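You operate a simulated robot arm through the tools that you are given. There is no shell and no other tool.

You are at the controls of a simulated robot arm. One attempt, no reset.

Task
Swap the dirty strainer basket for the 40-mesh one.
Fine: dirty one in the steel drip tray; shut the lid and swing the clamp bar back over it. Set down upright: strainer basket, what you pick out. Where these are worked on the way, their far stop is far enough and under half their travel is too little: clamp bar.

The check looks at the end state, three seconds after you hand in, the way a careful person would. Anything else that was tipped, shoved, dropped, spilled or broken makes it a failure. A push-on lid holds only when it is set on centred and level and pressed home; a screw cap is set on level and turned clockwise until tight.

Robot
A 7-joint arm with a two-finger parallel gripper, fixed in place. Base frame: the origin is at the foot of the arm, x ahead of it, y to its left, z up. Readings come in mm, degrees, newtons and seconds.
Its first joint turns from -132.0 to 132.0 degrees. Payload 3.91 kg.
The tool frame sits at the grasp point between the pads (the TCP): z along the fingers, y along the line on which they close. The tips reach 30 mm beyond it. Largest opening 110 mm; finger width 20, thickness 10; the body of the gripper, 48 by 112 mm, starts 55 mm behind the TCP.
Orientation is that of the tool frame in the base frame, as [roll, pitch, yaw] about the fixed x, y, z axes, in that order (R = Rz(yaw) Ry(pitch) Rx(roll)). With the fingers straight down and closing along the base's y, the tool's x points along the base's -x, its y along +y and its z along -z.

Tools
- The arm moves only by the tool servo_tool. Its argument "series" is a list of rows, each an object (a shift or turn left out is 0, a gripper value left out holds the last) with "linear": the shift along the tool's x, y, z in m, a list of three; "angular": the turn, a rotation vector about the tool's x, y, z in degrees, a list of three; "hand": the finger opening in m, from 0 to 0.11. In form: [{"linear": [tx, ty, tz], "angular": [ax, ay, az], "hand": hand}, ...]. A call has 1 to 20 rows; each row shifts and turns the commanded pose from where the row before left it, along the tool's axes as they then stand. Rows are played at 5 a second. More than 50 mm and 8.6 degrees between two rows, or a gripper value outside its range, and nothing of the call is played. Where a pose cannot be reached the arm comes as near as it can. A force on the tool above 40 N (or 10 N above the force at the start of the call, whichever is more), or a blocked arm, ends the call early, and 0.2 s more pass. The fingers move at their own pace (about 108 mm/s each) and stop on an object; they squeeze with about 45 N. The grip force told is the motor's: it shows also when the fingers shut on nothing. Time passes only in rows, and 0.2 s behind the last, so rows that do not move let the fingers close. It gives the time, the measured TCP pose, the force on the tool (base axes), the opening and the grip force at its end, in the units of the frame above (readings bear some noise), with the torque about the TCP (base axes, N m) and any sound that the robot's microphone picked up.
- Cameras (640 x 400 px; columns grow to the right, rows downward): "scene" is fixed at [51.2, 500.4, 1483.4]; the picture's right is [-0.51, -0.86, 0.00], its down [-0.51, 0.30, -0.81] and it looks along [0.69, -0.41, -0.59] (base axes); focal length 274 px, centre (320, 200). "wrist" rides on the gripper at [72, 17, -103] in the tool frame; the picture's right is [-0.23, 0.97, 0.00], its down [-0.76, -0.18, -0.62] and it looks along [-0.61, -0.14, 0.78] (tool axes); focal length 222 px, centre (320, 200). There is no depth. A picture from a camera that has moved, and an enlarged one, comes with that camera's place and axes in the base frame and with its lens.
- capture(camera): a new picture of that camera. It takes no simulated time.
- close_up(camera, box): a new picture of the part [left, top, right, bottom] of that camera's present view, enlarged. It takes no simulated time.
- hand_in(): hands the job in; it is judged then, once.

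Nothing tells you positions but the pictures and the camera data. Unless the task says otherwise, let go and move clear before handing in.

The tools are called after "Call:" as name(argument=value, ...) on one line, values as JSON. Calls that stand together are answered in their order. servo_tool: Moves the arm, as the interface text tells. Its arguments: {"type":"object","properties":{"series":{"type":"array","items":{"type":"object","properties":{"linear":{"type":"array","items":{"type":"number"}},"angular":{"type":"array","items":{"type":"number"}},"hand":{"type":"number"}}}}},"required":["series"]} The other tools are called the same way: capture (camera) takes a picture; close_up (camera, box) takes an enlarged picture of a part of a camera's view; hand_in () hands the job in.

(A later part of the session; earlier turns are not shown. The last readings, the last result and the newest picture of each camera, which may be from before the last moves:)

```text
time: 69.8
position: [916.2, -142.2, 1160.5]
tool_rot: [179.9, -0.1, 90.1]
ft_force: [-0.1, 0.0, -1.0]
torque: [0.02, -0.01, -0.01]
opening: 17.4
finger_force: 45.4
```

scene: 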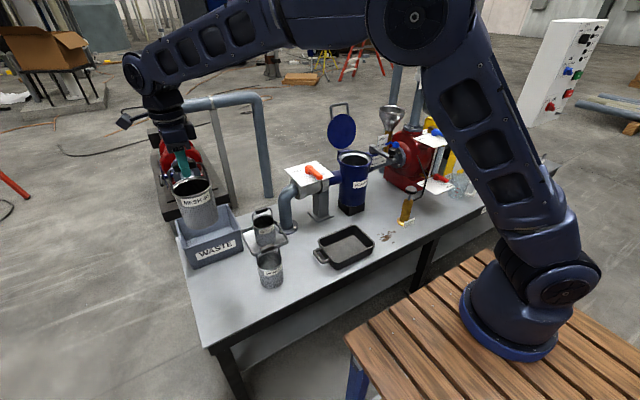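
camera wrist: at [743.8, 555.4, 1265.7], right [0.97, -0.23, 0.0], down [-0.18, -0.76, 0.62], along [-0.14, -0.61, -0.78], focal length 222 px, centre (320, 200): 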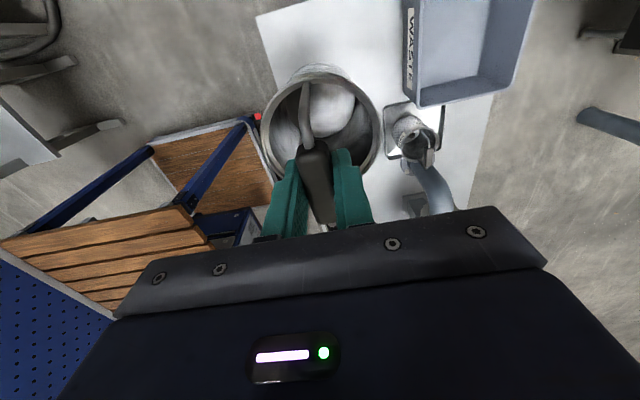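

Call:
servo_tool(series=[{"linear": [-0.0255, 0.0072, 0]}, {"linear": [-0.0255, 0.0072, 0]}, {"linear": [-0.0255, 0.0072, 0]}, {}, {}])

Call:
capture(camera="wrist")

Call:
close_up(camera="scene", box=[300, 40, 440, 180])

```text
time: 71.0
position: [936.3, -218.0, 1159.6]
tool_rot: [179.9, -0.1, 90.2]
ft_force: [-0.2, 0.6, -1.6]
torque: [0.01, -0.02, 0.02]
opening: 17.6
finger_force: 45.5
```

```text
taken
camera wrist: at [952.8, -144.9, 1263.7], right [0.97, -0.23, 0.0], down [-0.18, -0.76, 0.62], along [-0.14, -0.61, -0.78], focal length 222 px, centre (320, 200)
```

wrist: 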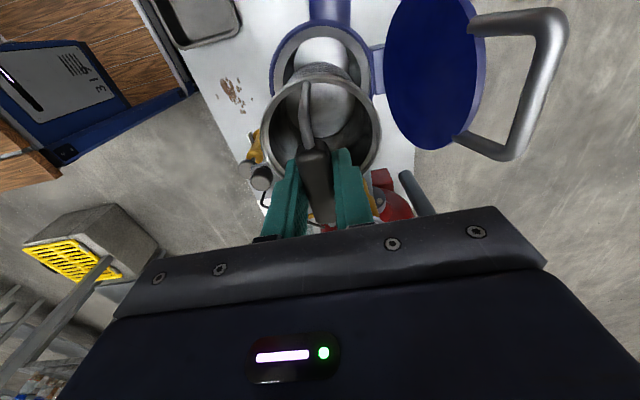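

```text
2.86 times, centred on (370, 110) of scene
camera zoom: at [51.2, 500.4, 1483.4], right [-0.51, -0.86, 0.0], down [-0.51, 0.3, -0.81], along [0.69, -0.41, -0.59], focal length 784 px, centre (177, 457)
```

zoom: 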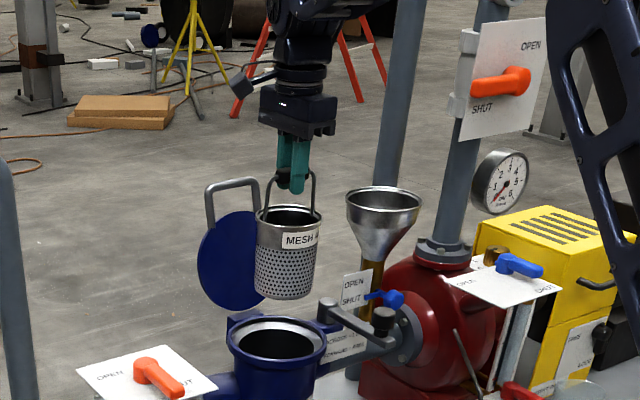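

The basket is poised above the mouth. I'll fine-align to where the dirty one was gripped (937.8, -219.5) and lower until it's just above the rim.

Call:
servo_tool(series=[{"linear": [-0.0015, 0.0015, 0.015]}, {"linear": [0, 0, 0.025]}, {"linear": [0, 0, 0.02]}, {"linear": [0, 0, 0.01]}, {}, {}])

Call:
capture(camera="wrist")

Call:
close_up(camera="scene", box=[325, 100, 395, 180])

```text
time: 72.4
position: [939.4, -222.0, 1089.8]
tool_rot: [179.9, 0.0, 90.2]
ft_force: [0.1, 0.4, -1.0]
torque: [-0.01, 0.02, 0.01]
opening: 17.5
finger_force: 45.1
```

```text
taken
camera wrist: at [955.2, -147.8, 1194.0], right [0.97, -0.23, 0.0], down [-0.18, -0.76, 0.62], along [-0.14, -0.61, -0.78], focal length 222 px, centre (320, 200)
```

wrist: 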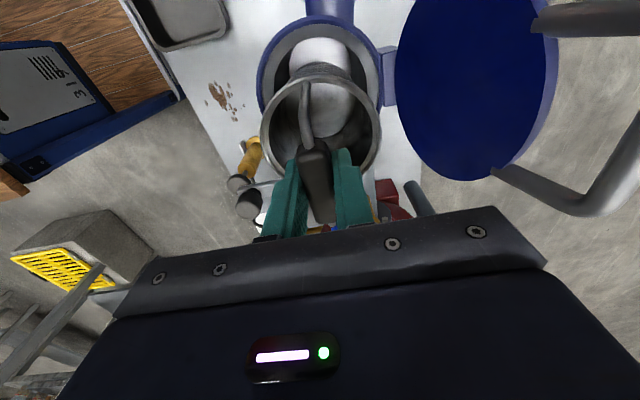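

```text
5.00 times, centred on (360, 140) of scene
camera zoom: at [51.2, 500.4, 1483.4], right [-0.51, -0.86, 0.0], down [-0.51, 0.3, -0.81], along [0.69, -0.41, -0.59], focal length 1372 px, centre (120, 500)
```

zoom: 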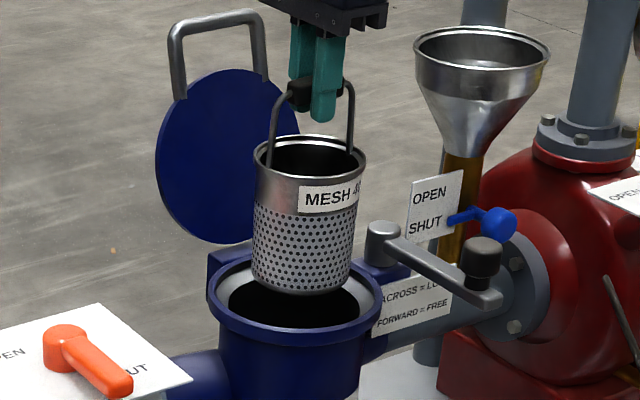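

Call:
servo_tool(series=[{}])

Call:
close_up(camera="wrist", box=[240, 5, 400, 185])

```text
time: 72.8
position: [939.8, -220.9, 1090.2]
tool_rot: [179.9, -0.1, 90.1]
ft_force: [-0.1, 0.7, -1.6]
torque: [0.02, -0.02, 0.01]
opening: 17.4
finger_force: 45.0
```

```text
2.22 times, centred on (320, 95) of wrist
camera zoom: at [955.2, -147.7, 1194.1], right [0.97, -0.23, 0.0], down [-0.18, -0.76, 0.62], along [-0.14, -0.61, -0.78], focal length 494 px, centre (320, 433)
```

zoom: 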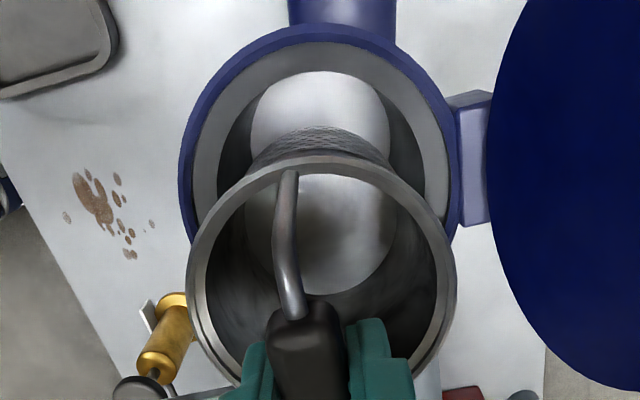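

Alignment looks good to within 1–2 mm. I'll make a tiny correction and lower the basket into the housing.

Call:
servo_tool(series=[{"linear": [0.0015, -0.0013, 0.01]}, {"linear": [0, 0, 0.02]}, {"linear": [0, 0, 0.025]}, {"linear": [0, 0, 0.025]}, {"linear": [0, 0, 0.025]}, {}])

Call:
capture(camera="wrist")

Call:
close_up(camera="scene", box=[325, 100, 395, 180])

```text
time: 74.2
position: [937.4, -218.8, 985.0]
tool_rot: [179.8, -0.1, 90.1]
ft_force: [-0.7, 0.2, -1.3]
torque: [-0.03, -0.02, -0.01]
opening: 17.5
finger_force: 45.0
```

```text
taken
camera wrist: at [953.5, -146.3, 1089.3], right [0.97, -0.23, 0.0], down [-0.18, -0.76, 0.62], along [-0.14, -0.61, -0.78], focal length 222 px, centre (320, 200)
```

wrist: 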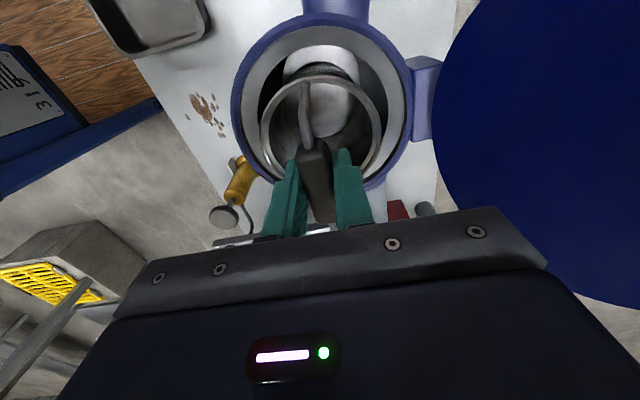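

```text
5.00 times, centred on (360, 140) of scene
camera zoom: at [51.2, 500.4, 1483.4], right [-0.51, -0.86, 0.0], down [-0.51, 0.3, -0.81], along [0.69, -0.41, -0.59], focal length 1372 px, centre (120, 500)
```

zoom: 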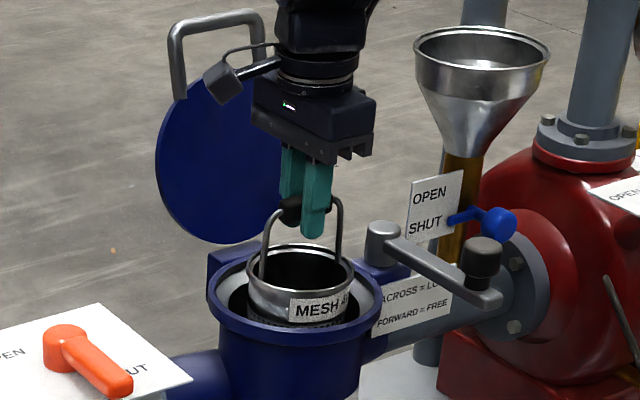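

The basket is inside the bore with no contact. I'll lower it on toward the seat at about 882.

Call:
servo_tool(series=[{"linear": [0, 0, 0.025]}, {"linear": [0, 0, 0.025]}, {"linear": [0, 0, 0.025]}, {"linear": [0, 0, 0.015]}, {}])

Call:
capture(camera="wrist")

```text
time: 75.4
position: [938.8, -218.7, 894.7]
tool_rot: [179.9, -0.1, 90.1]
ft_force: [0.0, -0.1, -1.3]
torque: [0.01, 0.01, 0.01]
opening: 17.6
finger_force: 45.4
```

```text
taken
camera wrist: at [954.6, -145.5, 999.6], right [0.97, -0.23, 0.0], down [-0.18, -0.76, 0.62], along [-0.14, -0.61, -0.78], focal length 222 px, centre (320, 200)
```

wrist: 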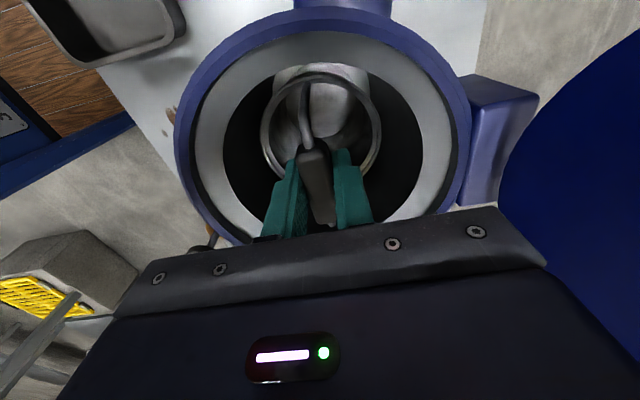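

Call:
servo_tool(series=[{"linear": [0, 0, 0.004]}, {"linear": [0, 0, 0.004]}, {"linear": [0, 0, 0.003]}, {}])

```text
time: 76.4
position: [937.6, -219.4, 884.4]
tool_rot: [179.9, -0.2, 90.1]
ft_force: [0.6, -0.1, -1.9]
torque: [0.02, -0.02, -0.01]
opening: 17.7
finger_force: 44.6
```

Call:
servo_tool(series=[{"linear": [0, 0, 0.002]}, {"linear": [0, 0, 0.002]}, {}])

```text
time: 77.2
position: [939.2, -218.2, 879.8]
tool_rot: [179.8, 0.0, 90.1]
ft_force: [-0.2, 0.4, 7.0]
torque: [0.06, 0.07, 0.0]
opening: 17.7
finger_force: 44.5
```

The basket has seated, with contact at about z=880 where the old one sat. I'll ease off and release.

Call:
servo_tool(series=[{"linear": [0, 0, -0.0008]}, {"hand": 0.022}, {"hand": 0.03}, {"hand": 0.05}, {}, {}])

Call:
capture(camera="wrist")

Call:
close_up(camera="scene", box=[325, 100, 395, 180])

```text
time: 78.6
position: [939.3, -219.9, 880.8]
tool_rot: [179.9, -0.1, 90.1]
ft_force: [-0.5, 0.0, -0.2]
torque: [-0.02, 0.03, 0.01]
opening: 50.0
finger_force: 0.0
```

```text
taken
camera wrist: at [954.2, -145.8, 985.0], right [0.97, -0.23, 0.0], down [-0.18, -0.76, 0.62], along [-0.14, -0.61, -0.78], focal length 222 px, centre (320, 200)
```

wrist: 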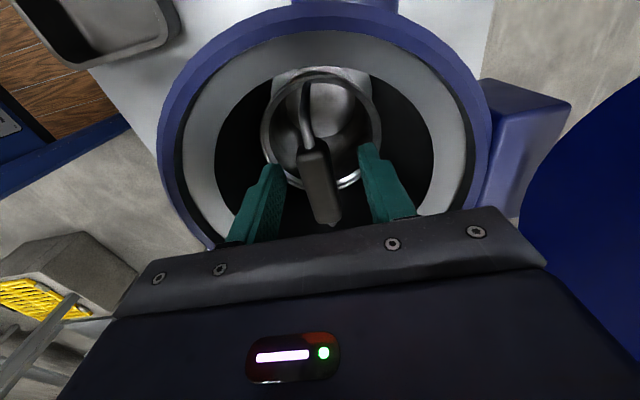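

```text
5.00 times, centred on (360, 140) of scene
camera zoom: at [51.2, 500.4, 1483.4], right [-0.51, -0.86, 0.0], down [-0.51, 0.3, -0.81], along [0.69, -0.41, -0.59], focal length 1372 px, centre (120, 500)
```

zoom: 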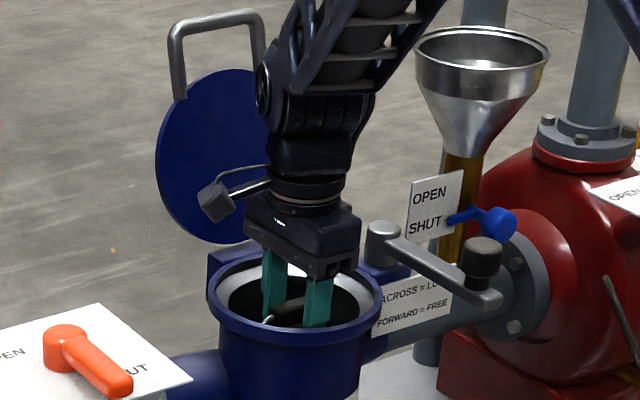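

MESH 40 is seated and released. I'll rise clear, back off, and tilt the fingers for the lid handle.

Call:
servo_tool(series=[{"linear": [0, 0, -0.02]}, {"linear": [0, 0, -0.035]}, {"linear": [0, 0, -0.045]}, {"linear": [0, 0, -0.045]}, {"linear": [0, -0.01, -0.045]}, {"linear": [0, -0.025, -0.04]}, {"linear": [0, -0.035, -0.03]}, {"linear": [0, -0.02, -0.02]}, {}])

Call:
capture(camera="wrist")

Call:
close_up(camera="scene", box=[325, 100, 395, 180])

```text
time: 80.6
position: [849.1, -219.9, 1161.4]
tool_rot: [180.0, 0.0, 90.1]
ft_force: [0.0, 0.4, 0.3]
torque: [0.03, 0.02, -0.04]
opening: 50.2
finger_force: 0.0
```

```text
taken
camera wrist: at [865.0, -146.1, 1264.6], right [0.97, -0.23, 0.0], down [-0.18, -0.76, 0.62], along [-0.14, -0.61, -0.78], focal length 222 px, centre (320, 200)
```

wrist: 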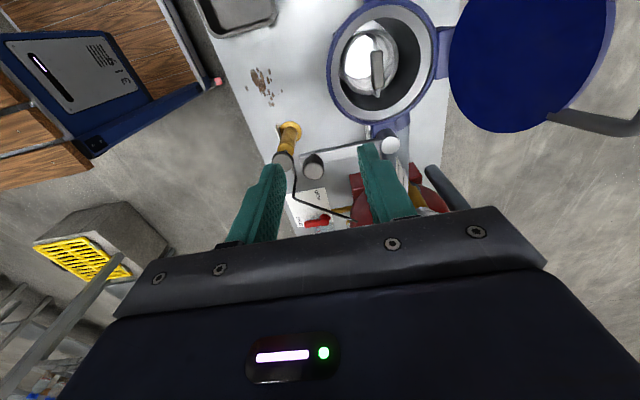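

```text
5.00 times, centred on (360, 140) of scene
camera zoom: at [51.2, 500.4, 1483.4], right [-0.51, -0.86, 0.0], down [-0.51, 0.3, -0.81], along [0.69, -0.41, -0.59], focal length 1372 px, centre (120, 500)
```

zoom: 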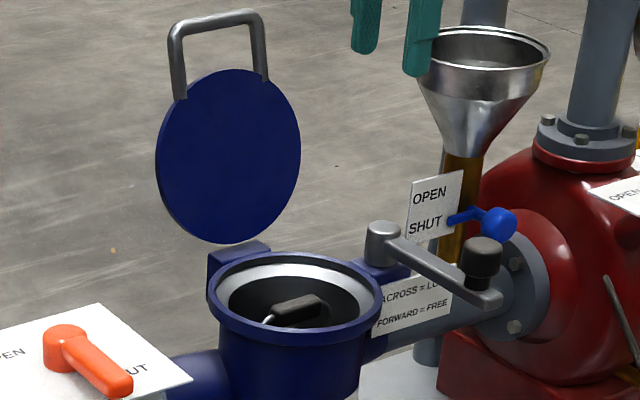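

The new basket sits upright inside, with its grip below the rim just like the old one. I'll tilt the fingers now.

Call:
servo_tool(series=[{"angular": [-7.5, 0, 0], "hand": 0.036}, {"angular": [-7.5, 0, 0]}, {"angular": [-7.5, 0, 0]}, {"angular": [-7.5, 0, 0]}, {"angular": [-7.5, 0, 0]}, {"angular": [-7.5, 0, 0]}, {}])

Call:
capture(camera="wrist")

Call:
close_up(camera="scene", box=[310, 60, 430, 180])

```text
time: 82.2
position: [847.8, -219.1, 1161.0]
tool_rot: [134.9, 0.0, 90.0]
ft_force: [0.5, 0.3, 0.4]
torque: [-0.04, 0.02, 0.02]
opening: 35.8
finger_force: 0.1
```

```text
taken
camera wrist: at [785.8, -146.5, 1246.7], right [0.69, -0.23, 0.69], down [-0.57, -0.76, 0.31], along [0.45, -0.61, -0.65], focal length 222 px, centre (320, 200)
```

wrist: 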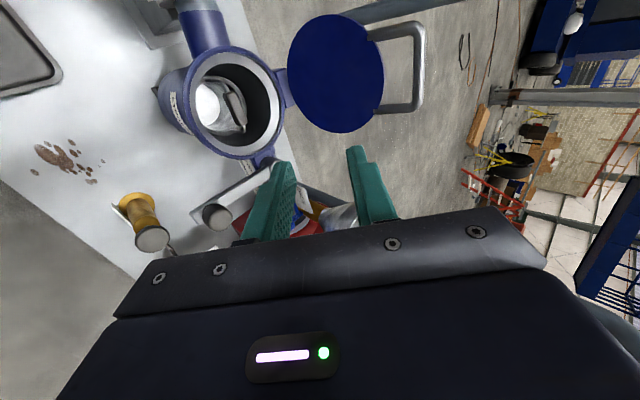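

```text
3.33 times, centred on (370, 120) of scene
camera zoom: at [51.2, 500.4, 1483.4], right [-0.51, -0.86, 0.0], down [-0.51, 0.3, -0.81], along [0.69, -0.41, -0.59], focal length 914 px, centre (153, 467)
```

zoom: 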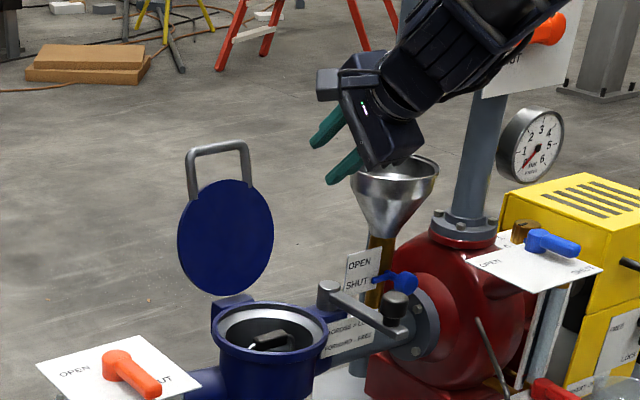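

Call:
servo_tool(series=[{"linear": [-0.0004, 0.0243, 0.0244]}, {"linear": [-0.0004, 0.0243, 0.0244]}, {"linear": [-0.0004, 0.0243, 0.0244]}, {"linear": [-0.0004, 0.0243, 0.0244]}, {"linear": [-0.0004, 0.0243, 0.0244]}, {}, {}])

Call:
capture(camera="wrist")

Call:
close_up(camera="scene", box=[310, 60, 430, 180])

```text
time: 83.8
position: [1020.0, -221.2, 1159.6]
tool_rot: [134.9, 0.0, 90.1]
ft_force: [-0.1, -0.2, -0.4]
torque: [0.04, -0.01, 0.0]
opening: 36.1
finger_force: 0.0
```

```text
taken
camera wrist: at [957.4, -148.2, 1246.1], right [0.69, -0.23, 0.69], down [-0.57, -0.76, 0.31], along [0.45, -0.61, -0.65], focal length 222 px, centre (320, 200)
```

wrist: 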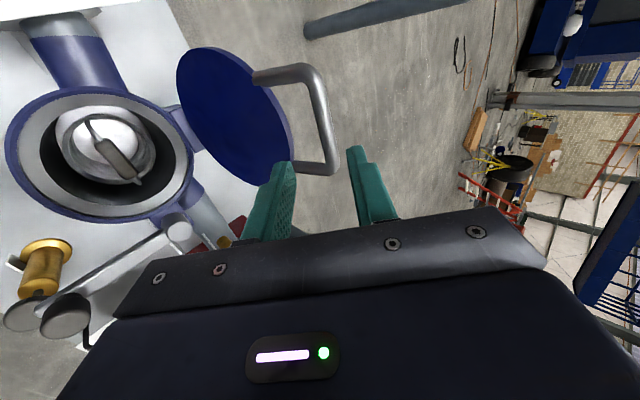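

```text
3.33 times, centred on (370, 120) of scene
camera zoom: at [51.2, 500.4, 1483.4], right [-0.51, -0.86, 0.0], down [-0.51, 0.3, -0.81], along [0.69, -0.41, -0.59], focal length 914 px, centre (153, 467)
```

zoom: 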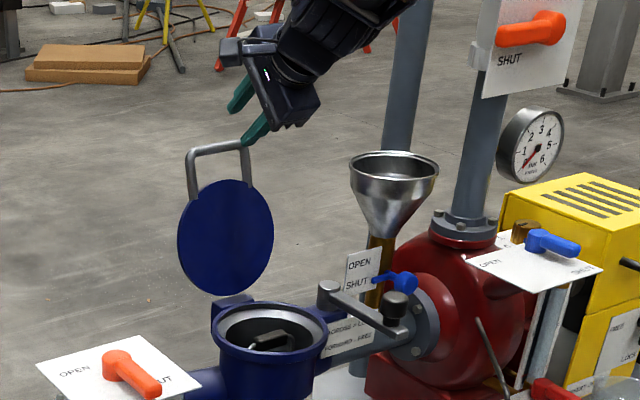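

The rod measures at about (1085, -218, 1100). I'll correct about 4 mm sideways and advance so the fingers straddle it.

Call:
servo_tool(series=[{"linear": [0, 0.004, 0.01], "hand": 0.03}, {"linear": [0, 0, 0.025]}, {"linear": [0, 0, 0.02]}, {}])

Call:
capture(camera="wrist")

Call:
close_up(camera="scene", box=[320, 80, 380, 140])

```text
time: 84.8
position: [1061.0, -221.4, 1124.2]
tool_rot: [134.9, -0.1, 90.2]
ft_force: [-0.2, 0.4, 0.0]
torque: [0.0, 0.02, 0.03]
opening: 30.1
finger_force: 0.0
```

```text
taken
camera wrist: at [999.4, -148.6, 1210.3], right [0.69, -0.23, 0.69], down [-0.57, -0.76, 0.31], along [0.45, -0.61, -0.65], focal length 222 px, centre (320, 200)
```

wrist: 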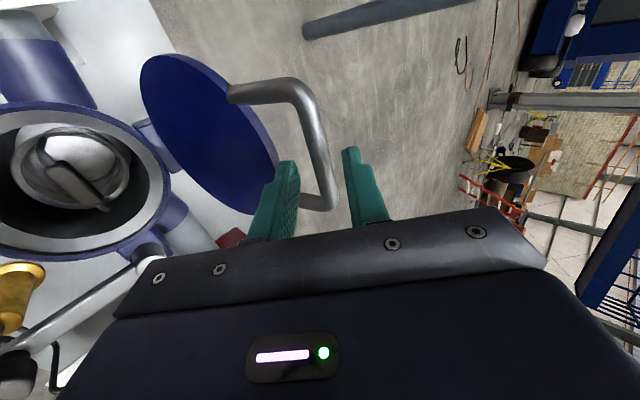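

```text
6.67 times, centred on (350, 110) of scene
camera zoom: at [51.2, 500.4, 1483.4], right [-0.51, -0.86, 0.0], down [-0.51, 0.3, -0.81], along [0.69, -0.41, -0.59], focal length 1829 px, centre (120, 800)
```

zoom: 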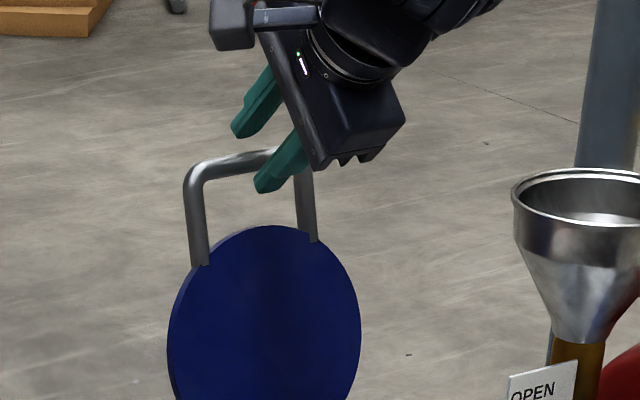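

Call:
servo_tool(series=[{"linear": [0, 0, 0.012]}, {"linear": [0, 0, 0.012]}, {}, {"hand": 0.0}, {}, {}])

Call:
capture(camera="wrist")

Call:
close_up(camera="scene", box=[320, 80, 380, 140])

```text
time: 86.2
position: [1076.7, -222.5, 1107.6]
tool_rot: [134.9, -0.1, 90.1]
ft_force: [1.8, -0.4, 1.3]
torque: [0.62, -0.06, -0.46]
opening: 13.7
finger_force: 45.3
```

```text
taken
camera wrist: at [1015.9, -148.5, 1193.8], right [0.69, -0.23, 0.69], down [-0.57, -0.76, 0.31], along [0.45, -0.61, -0.65], focal length 222 px, centre (320, 200)
```

wrist: 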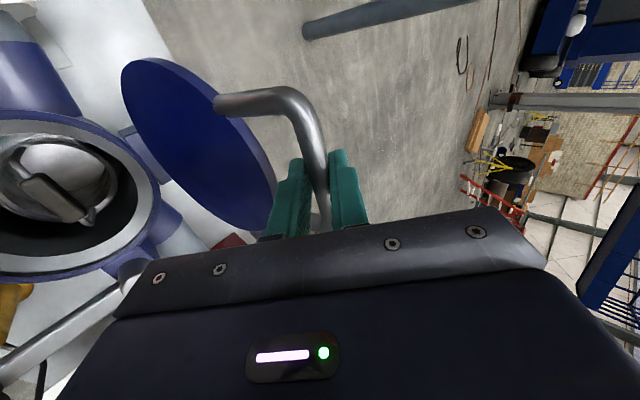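

```text
6.67 times, centred on (350, 110) of scene
camera zoom: at [51.2, 500.4, 1483.4], right [-0.51, -0.86, 0.0], down [-0.51, 0.3, -0.81], along [0.69, -0.41, -0.59], focal length 1829 px, centre (120, 800)
```

zoom: 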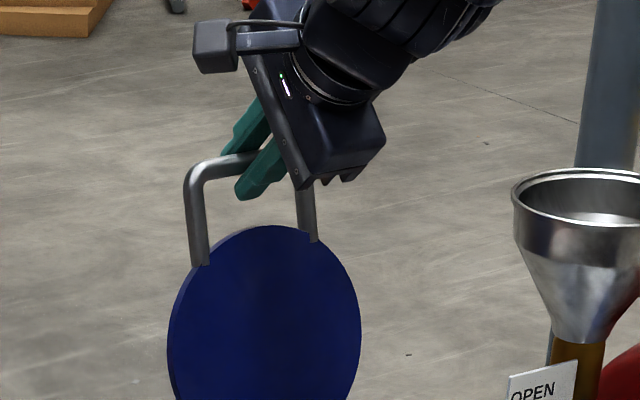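

The rod is held. I'll ease to a loose cage around it and swing the lid forward along the same arc, in stages.

Call:
servo_tool(series=[{"hand": 0.019}, {}, {"linear": [0, -0.00781, -0.01249]}, {"linear": [0, -0.00866, -0.01192]}, {"linear": [0, -0.00947, -0.01129]}, {"linear": [0, -0.00761, -0.008]}, {"linear": [0, -0.01079, -0.01006]}, {}])

Call:
capture(camera="wrist")

Call:
close_up(camera="scene", box=[320, 80, 420, 180])

```text
time: 88.0
position: [1008.6, -220.9, 1113.1]
tool_rot: [135.0, -0.1, 90.1]
ft_force: [-0.6, 0.7, -0.2]
torque: [0.01, 0.01, -0.01]
opening: 19.1
finger_force: 0.0
```

```text
taken
camera wrist: at [947.5, -147.9, 1200.3], right [0.69, -0.23, 0.69], down [-0.57, -0.76, 0.31], along [0.45, -0.6, -0.65], focal length 222 px, centre (320, 200)
```

wrist: 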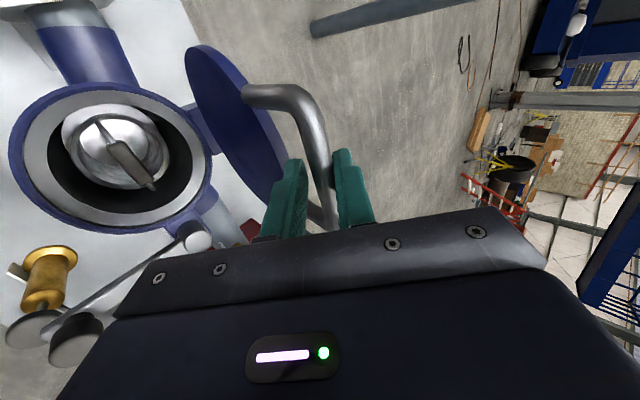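

```text
4.00 times, centred on (370, 130) of scene
camera zoom: at [51.2, 500.4, 1483.4], right [-0.51, -0.86, 0.0], down [-0.51, 0.3, -0.81], along [0.69, -0.41, -0.59], focal length 1097 px, centre (120, 480)
```

zoom: 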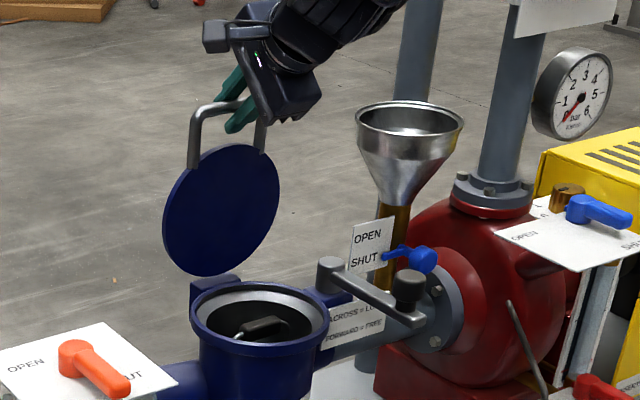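

Call:
servo_tool(series=[{"linear": [0, -0.01145, -0.00928]}, {"linear": [0, -0.01208, -0.00845]}, {"linear": [0, -0.01262, -0.00758]}, {"linear": [0, -0.01313, -0.00669]}, {"linear": [0, -0.01357, -0.00576]}, {"linear": [0, -0.01393, -0.0048]}, {"linear": [0, -0.01423, -0.00381]}, {}])

Call:
capture(camera="wrist")

Call:
close_up(camera="scene", box=[320, 80, 420, 180])

```text
time: 89.8
position: [912.6, -221.7, 1083.7]
tool_rot: [134.9, -0.1, 89.9]
ft_force: [-1.3, -1.0, -1.5]
torque: [0.0, 0.0, 0.0]
opening: 19.9
finger_force: 1.1
```

```text
taken
camera wrist: at [850.1, -148.3, 1168.8], right [0.69, -0.23, 0.69], down [-0.57, -0.76, 0.31], along [0.45, -0.61, -0.65], focal length 222 px, centre (320, 200)
```

wrist: 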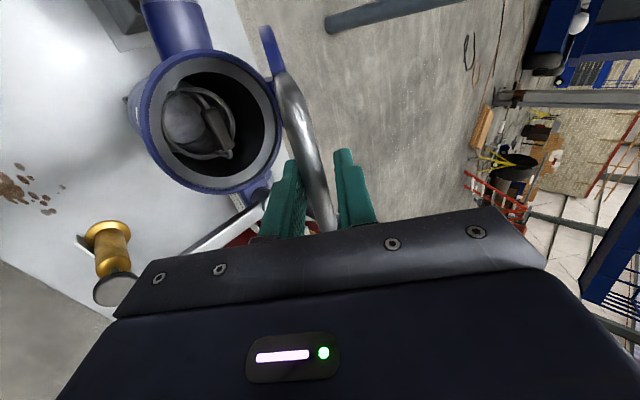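

```text
4.00 times, centred on (370, 130) of scene
camera zoom: at [51.2, 500.4, 1483.4], right [-0.51, -0.86, 0.0], down [-0.51, 0.3, -0.81], along [0.69, -0.41, -0.59], focal length 1097 px, centre (120, 480)
```

zoom: 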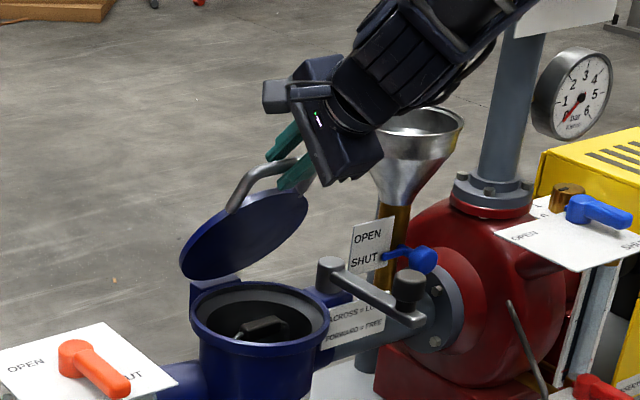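

The lid now rests on the lower finger as I lower it. I'll continue down.

Call:
servo_tool(series=[{"linear": [0, -0.01446, -0.0028]}, {"linear": [0, -0.01464, -0.0018]}, {"linear": [0, -0.01471, -0.00077]}, {"linear": [0, -0.01473, 0.00026]}, {"linear": [0, -0.01469, 0.00128]}, {"linear": [0, -0.01455, 0.0023]}, {"linear": [0, -0.01435, 0.00332]}, {}])

Call:
capture(camera="wrist")

Call:
close_up(camera="scene", box=[320, 90, 420, 190])

```text
time: 91.6
position: [841.0, -220.9, 1008.8]
tool_rot: [135.0, 0.0, 90.1]
ft_force: [-1.9, 0.0, -1.9]
torque: [-0.02, 0.05, 0.08]
opening: 20.5
finger_force: 1.6
```

```text
taken
camera wrist: at [779.4, -148.6, 1094.2], right [0.69, -0.23, 0.69], down [-0.57, -0.76, 0.31], along [0.45, -0.6, -0.65], focal length 222 px, centre (320, 200)
```

wrist: 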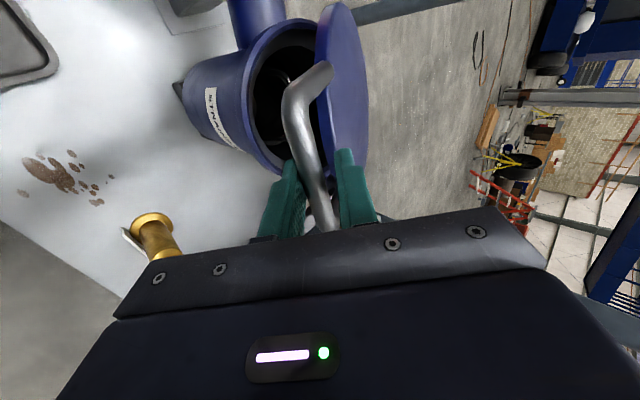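

```text
4.00 times, centred on (370, 140) of scene
camera zoom: at [51.2, 500.4, 1483.4], right [-0.51, -0.86, 0.0], down [-0.51, 0.3, -0.81], along [0.69, -0.41, -0.59], focal length 1097 px, centre (120, 440)
```

zoom: 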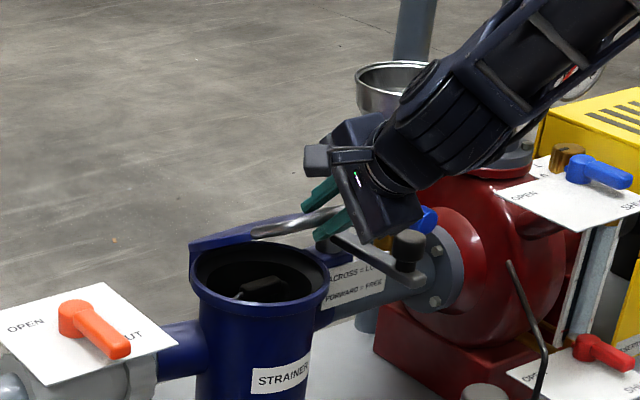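

Call:
servo_tool(series=[{"linear": [0, -0.0141, 0.00431]}, {"linear": [0, -0.01375, 0.00527]}, {"linear": [0, -0.01336, 0.00623]}, {"linear": [0, -0.01288, 0.00715]}, {"linear": [0, -0.01236, 0.00803]}, {}])

Call:
capture(camera="wrist")

Call:
close_up(camera="scene", box=[320, 90, 420, 190])

```text
time: 93.0
position: [816.4, -221.9, 940.0]
tool_rot: [134.9, 0.0, 90.0]
ft_force: [-2.4, -0.8, -3.5]
torque: [-0.06, 0.0, -0.02]
opening: 20.9
finger_force: 1.5
```

```text
taken
camera wrist: at [754.5, -147.7, 1025.3], right [0.69, -0.23, 0.69], down [-0.57, -0.76, 0.31], along [0.45, -0.61, -0.65], focal length 222 px, centre (320, 200)
```

wrist: 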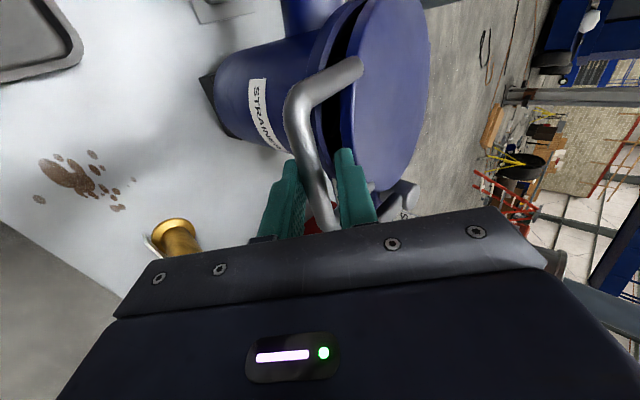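

```text
4.00 times, centred on (370, 140) of scene
camera zoom: at [51.2, 500.4, 1483.4], right [-0.51, -0.86, 0.0], down [-0.51, 0.3, -0.81], along [0.69, -0.41, -0.59], focal length 1097 px, centre (120, 440)
```

zoom: 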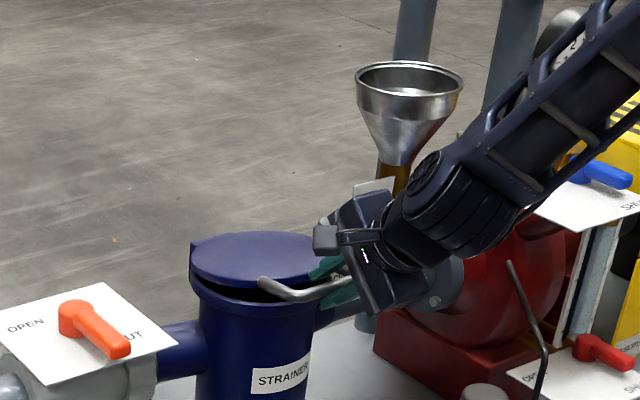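

Call:
servo_tool(series=[{"linear": [0, -0.00589, 0.00443]}, {"linear": [0, -0.00588, 0.00444]}, {"linear": [0, -0.0056, 0.0048]}, {"linear": [0, -0.0056, 0.0048]}, {}, {}])

Call:
capture(camera="wrist")

Call:
close_up(camera="scene", box=[320, 90, 420, 190])

```text
time: 94.4
position: [812.9, -221.4, 911.2]
tool_rot: [134.9, -0.1, 90.0]
ft_force: [-0.1, 0.9, 0.0]
torque: [0.02, -0.01, -0.02]
opening: 19.1
finger_force: 0.1
```

```text
taken
camera wrist: at [751.0, -147.7, 996.5], right [0.69, -0.23, 0.69], down [-0.57, -0.76, 0.31], along [0.45, -0.61, -0.65], focal length 222 px, centre (320, 200)
```

wrist: 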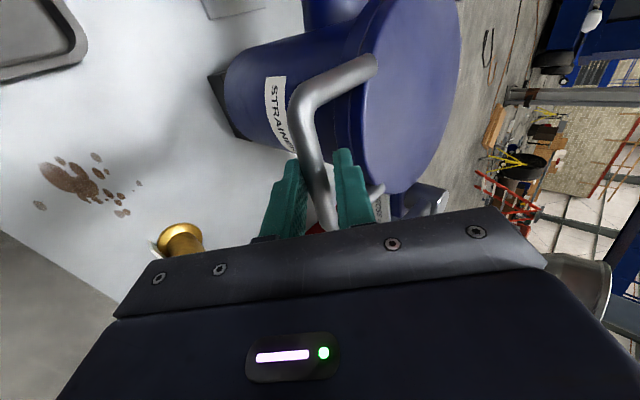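

```text
4.00 times, centred on (370, 140) of scene
camera zoom: at [51.2, 500.4, 1483.4], right [-0.51, -0.86, 0.0], down [-0.51, 0.3, -0.81], along [0.69, -0.41, -0.59], focal length 1097 px, centre (120, 440)
```

zoom: 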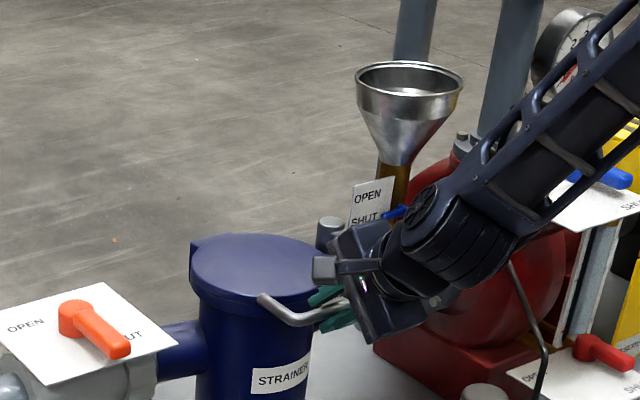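

The lid looks closed and the rod is free in the cage. I'll press down lightly to confirm it's home, then back off.

Call:
servo_tool(series=[{"linear": [0, -0.0021, 0.0021]}, {"linear": [0, -0.0021, 0.0021]}, {}])

```text
time: 95.2
position: [812.5, -221.1, 904.6]
tool_rot: [134.9, -0.1, 90.1]
ft_force: [0.8, -0.8, 1.7]
torque: [-0.01, 0.01, -0.03]
opening: 19.4
finger_force: 0.5
```

Call:
servo_tool(series=[{"linear": [0, -0.0014, 0.0014]}, {"linear": [0, -0.0014, 0.0014]}, {}])

```text
time: 96.0
position: [813.3, -221.8, 902.4]
tool_rot: [135.0, -0.1, 90.1]
ft_force: [4.6, 1.3, 11.2]
torque: [-0.11, -0.08, -0.01]
opening: 24.1
finger_force: 5.0
```

The lid is firmly home. I'll relax, open, and withdraw along the finger direction.

Call:
servo_tool(series=[{"linear": [0, 0.0035, -0.0035], "hand": 0.03}, {"linear": [0, 0.0014, -0.0014]}, {}, {"linear": [0, 0, -0.02]}, {"linear": [0, 0, -0.03]}, {"linear": [0, 0, -0.04]}, {"linear": [0, 0, -0.04]}, {}])

Call:
capture(camera="wrist")

Call:
close_up(camera="scene", box=[320, 110, 410, 180])

```text
time: 97.8
position: [720.3, -222.5, 998.5]
tool_rot: [134.9, -0.1, 90.0]
ft_force: [0.7, 0.5, -0.7]
torque: [-0.04, -0.02, -0.02]
opening: 29.9
finger_force: 0.1
```

```text
taken
camera wrist: at [658.9, -148.8, 1085.1], right [0.69, -0.23, 0.69], down [-0.57, -0.76, 0.31], along [0.45, -0.61, -0.65], focal length 222 px, centre (320, 200)
```

wrist: 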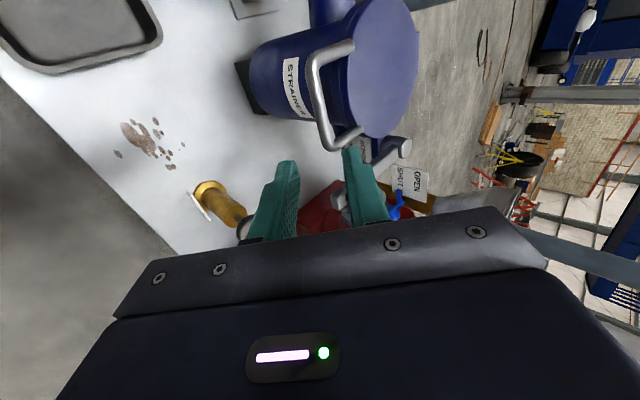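

```text
5.71 times, centred on (365, 145) of scene
camera zoom: at [51.2, 500.4, 1483.4], right [-0.51, -0.86, 0.0], down [-0.51, 0.3, -0.81], along [0.69, -0.41, -0.59], focal length 1568 px, centre (63, 514)
```

zoom: 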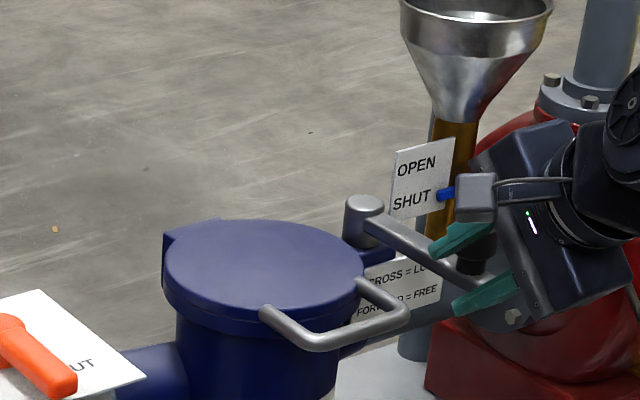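

The lid is shut exactly as it was at the start. I'll rise, straighten the tool, and turn it to straddle the clamp bar across its width.

Call:
servo_tool(series=[{"linear": [0, 0.0236, -0.0235]}, {"linear": [0, 0.0236, -0.0235]}, {"linear": [0, 0.0236, -0.0235]}, {"angular": [7.52, 0, 0], "hand": 0.07}, {"angular": [7.52, 0, 0]}, {"angular": [7.52, 0, 0]}, {"angular": [7.52, 0, 0]}, {"angular": [7.52, 0, 0]}, {"angular": [7.52, 0, 0]}, {"angular": [0, 0, -8.18]}, {"angular": [0, 0, -8.18]}, {"angular": [0, 0, -8.18]}, {"angular": [0, 0, -8.18]}, {"angular": [0, 0, -8.18]}, {"angular": [0, 0, -8.18]}, {"angular": [0, 0, -8.18]}, {"angular": [0, 0, -8.18]}, {"angular": [0, 0, -8.18]}, {"angular": [0, 0, -8.18]}, {"angular": [0, 0, -8.18]}])

Call:
capture(camera="wrist")

```text
time: 102.0
position: [721.5, -222.7, 1100.6]
tool_rot: [179.9, -0.1, -179.9]
ft_force: [-0.6, 0.6, -0.6]
torque: [0.01, -0.01, -0.01]
opening: 70.0
finger_force: 0.0
```

```text
taken
camera wrist: at [648.0, -204.2, 1203.7], right [0.22, 0.97, 0.0], down [0.76, -0.18, 0.62], along [0.61, -0.14, -0.78], focal length 222 px, centre (320, 200)
```

wrist: 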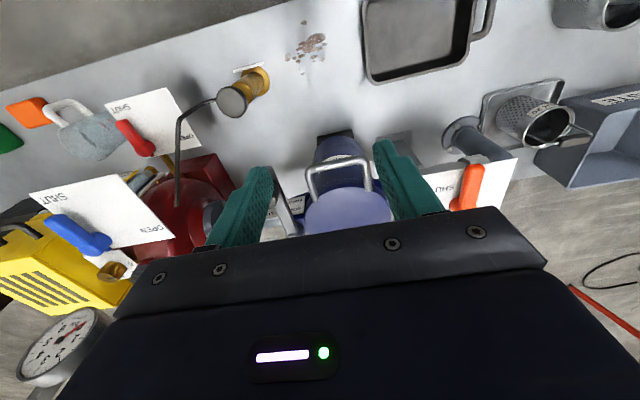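

Call:
servo_tool(series=[{"linear": [-0.0231, -0.0243, 0.01]}, {"linear": [-0.0231, -0.0243, 0.01]}, {"linear": [-0.0231, -0.0243, 0.01]}, {"linear": [-0.0231, -0.0243, 0.01]}, {}])

Call:
capture(camera="wrist")

Call:
close_up(camera="scene", box=[340, 90, 420, 170])

```text
time: 103.2
position: [814.3, -319.6, 1059.3]
tool_rot: [179.9, -0.1, 179.9]
ft_force: [0.1, -0.6, 0.5]
torque: [-0.01, 0.0, 0.02]
opening: 69.9
finger_force: 0.1
```

```text
taken
camera wrist: at [741.3, -301.6, 1163.4], right [0.23, 0.97, 0.0], down [0.76, -0.18, 0.62], along [0.61, -0.14, -0.78], focal length 222 px, centre (320, 200)
```

wrist: 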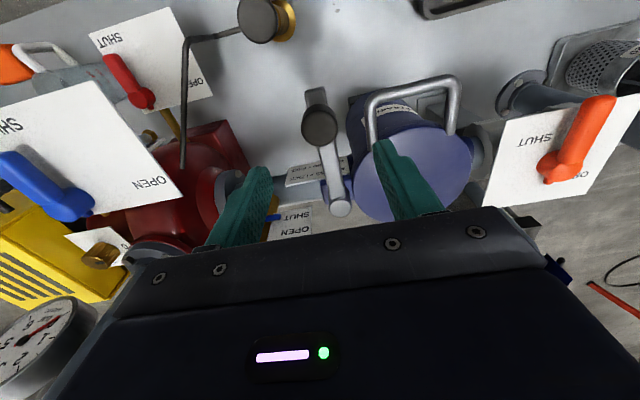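

```text
5.00 times, centred on (380, 130) of scene
camera zoom: at [51.2, 500.4, 1483.4], right [-0.51, -0.86, 0.0], down [-0.51, 0.3, -0.81], along [0.69, -0.41, -0.59], focal length 1372 px, centre (20, 550)
```

zoom: 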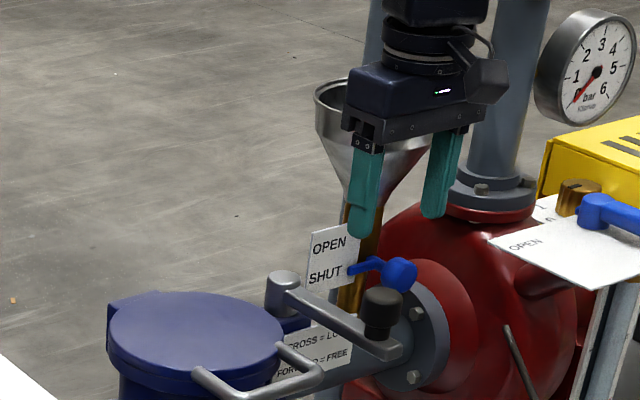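

The knob sits right below at about (813, -319). I'll lower with the fingers straddling the bar and grip the knob.

Call:
servo_tool(series=[{"linear": [0.0005, 0.0005, 0.03]}, {"linear": [0, 0, 0.035]}, {"linear": [0, 0, 0.025]}, {"linear": [0, 0, 0.011]}, {}, {"hand": 0.0}, {}, {}])

Call:
capture(camera="wrist")

Call:
close_up(camera="scene", box=[340, 100, 420, 180])

```text
time: 105.0
position: [813.7, -318.9, 958.7]
tool_rot: [179.9, -0.1, -180.0]
ft_force: [-2.5, 0.6, -3.4]
torque: [-0.02, -0.14, 0.16]
opening: 33.2
finger_force: 44.6
```

```text
taken
camera wrist: at [740.3, -300.6, 1062.5], right [0.23, 0.97, 0.0], down [0.76, -0.18, 0.62], along [0.61, -0.14, -0.78], focal length 222 px, centre (320, 200)
```

wrist: 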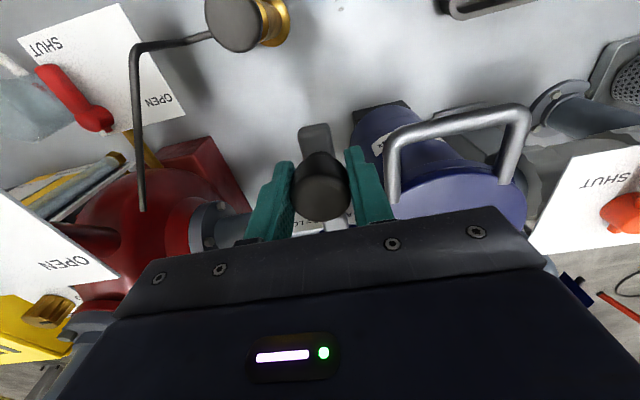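

```text
5.00 times, centred on (380, 140) of scene
camera zoom: at [51.2, 500.4, 1483.4], right [-0.51, -0.86, 0.0], down [-0.51, 0.3, -0.81], along [0.69, -0.41, -0.59], focal length 1372 px, centre (20, 500)
```

zoom: 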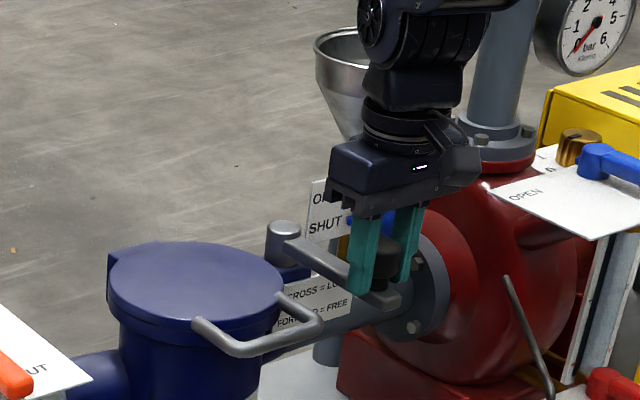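

The knob is gripped, with the fingers straddling the bar. I'll swing it back across the lid along the arc, beginning with 25°.

Call:
servo_tool(series=[{"linear": [-8e-05, 0.00441, 0], "angular": [0, 0, 2]}, {"linear": [-0.00017, 0.00662, 0], "angular": [0, 0, 3]}, {"linear": [-0.00048, 0.01103, 0], "angular": [0, 0, 5]}, {"linear": [-0.00048, 0.01103, 0], "angular": [0, 0, 5]}, {"linear": [-0.00048, 0.01103, 0], "angular": [0, 0, 5]}, {"linear": [-0.00048, 0.01103, 0], "angular": [0, 0, 5]}, {}])

Call:
close_up(camera="scene", box=[330, 100, 410, 180])

```text
time: 106.6
position: [825.5, -265.6, 958.0]
tool_rot: [179.9, -0.1, 155.0]
ft_force: [13.2, -5.8, -5.5]
torque: [-0.32, -0.51, -0.08]
opening: 33.1
finger_force: 45.2
```

```text
5.00 times, centred on (370, 140) of scene
camera zoom: at [51.2, 500.4, 1483.4], right [-0.51, -0.86, 0.0], down [-0.51, 0.3, -0.81], along [0.69, -0.41, -0.59], focal length 1372 px, centre (70, 500)
```

zoom: 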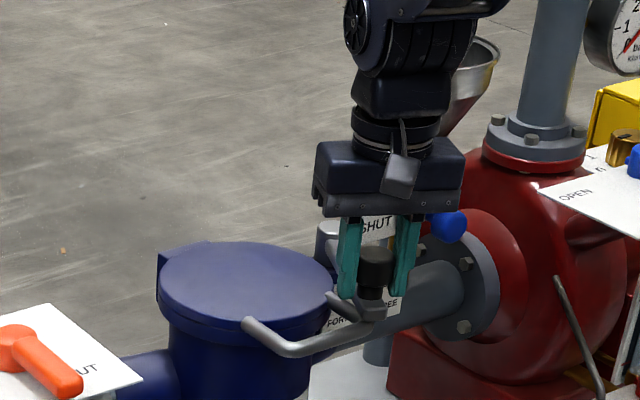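

There's a small outward pull in the grip, so I'll correct 1.5 mm inward and continue the arc.

Call:
servo_tool(series=[{"linear": [-0.0015, 0, 0.0006]}, {"linear": [-0.00055, 0.01095, 0], "angular": [0, 0, 5]}, {"linear": [-0.00055, 0.01095, 0], "angular": [0, 0, 5]}, {"linear": [-0.00055, 0.01095, 0], "angular": [0, 0, 5]}, {"linear": [-0.00055, 0.01095, 0], "angular": [0, 0, 5]}, {"linear": [-0.00055, 0.01095, 0], "angular": [0, 0, 5]}, {}])

Call:
close_up(camera="scene", box=[330, 100, 410, 180])

```text
time: 108.2
position: [858.9, -222.3, 958.5]
tool_rot: [179.9, -0.2, 130.0]
ft_force: [-4.7, 11.6, 8.3]
torque: [0.15, 0.02, 0.29]
opening: 33.5
finger_force: 44.4
```

```text
5.00 times, centred on (370, 140) of scene
camera zoom: at [51.2, 500.4, 1483.4], right [-0.51, -0.86, 0.0], down [-0.51, 0.3, -0.81], along [0.69, -0.41, -0.59], focal length 1372 px, centre (70, 500)
```

zoom: 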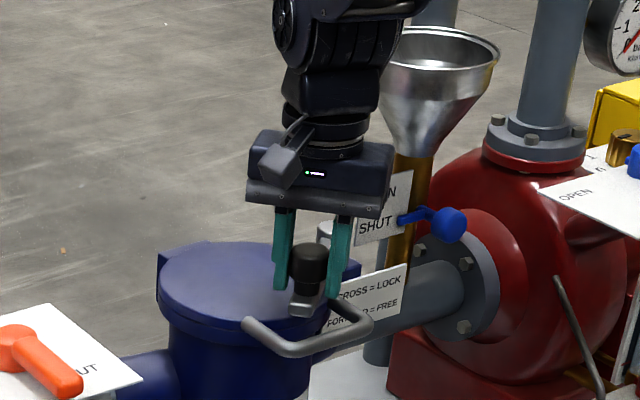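

Call:
servo_tool(series=[{"linear": [0.0009, 0, -0.0005]}, {"linear": [-0.00048, 0.01103, 0], "angular": [0, 0, 5]}, {"linear": [-0.00048, 0.01103, 0], "angular": [0, 0, 5]}, {"linear": [-0.00048, 0.01103, 0], "angular": [0, 0, 5]}, {"linear": [-0.00048, 0.01103, 0], "angular": [0, 0, 5]}, {}])

Call:
close_up(camera="scene", box=[330, 100, 410, 180])

```text
time: 109.6
position: [896.0, -201.3, 958.0]
tool_rot: [-179.9, -0.1, 110.0]
ft_force: [0.7, -4.4, -4.6]
torque: [-0.27, -0.2, -0.28]
opening: 33.4
finger_force: 44.8
```

```text
5.00 times, centred on (370, 140) of scene
camera zoom: at [51.2, 500.4, 1483.4], right [-0.51, -0.86, 0.0], down [-0.51, 0.3, -0.81], along [0.69, -0.41, -0.59], focal length 1372 px, centre (70, 500)
```

zoom: 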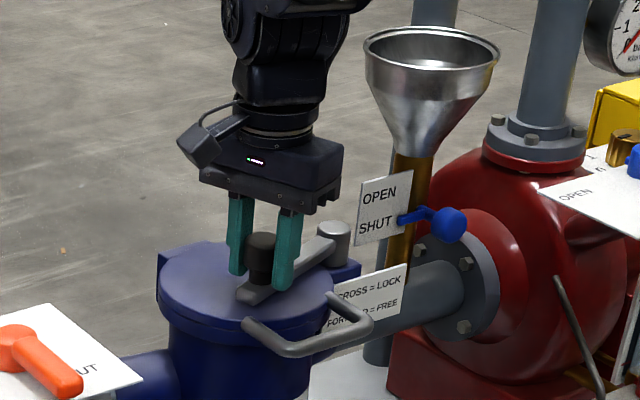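

The bar is across most of the lid now, with about 20° left. I'll continue to the locked position.

Call:
servo_tool(series=[{"linear": [-0.0006, 0.011, 0.0], "angular": [0, 0, 5]}, {"linear": [-0.00055, 0.011, 0], "angular": [0, 0, 5]}, {"linear": [-0.0005, 0.011, 0], "angular": [0, 0, 5]}, {"linear": [-0.0002, 0.0066, 0], "angular": [0, 0, 3]}, {}])

Call:
close_up(camera="scene", box=[330, 100, 410, 180])

```text
time: 110.8
position: [936.4, -193.7, 957.8]
tool_rot: [-179.9, -0.1, 92.1]
ft_force: [0.6, -2.3, -5.2]
torque: [0.22, -0.04, -0.2]
opening: 33.2
finger_force: 45.2
```

```text
5.00 times, centred on (370, 140) of scene
camera zoom: at [51.2, 500.4, 1483.4], right [-0.51, -0.86, 0.0], down [-0.51, 0.3, -0.81], along [0.69, -0.41, -0.59], focal length 1372 px, centre (70, 500)
```

zoom: 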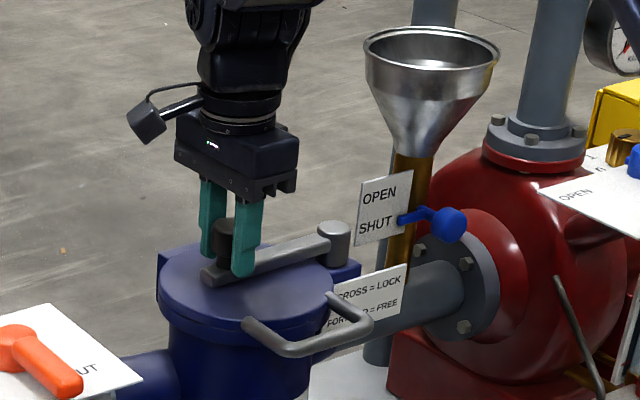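

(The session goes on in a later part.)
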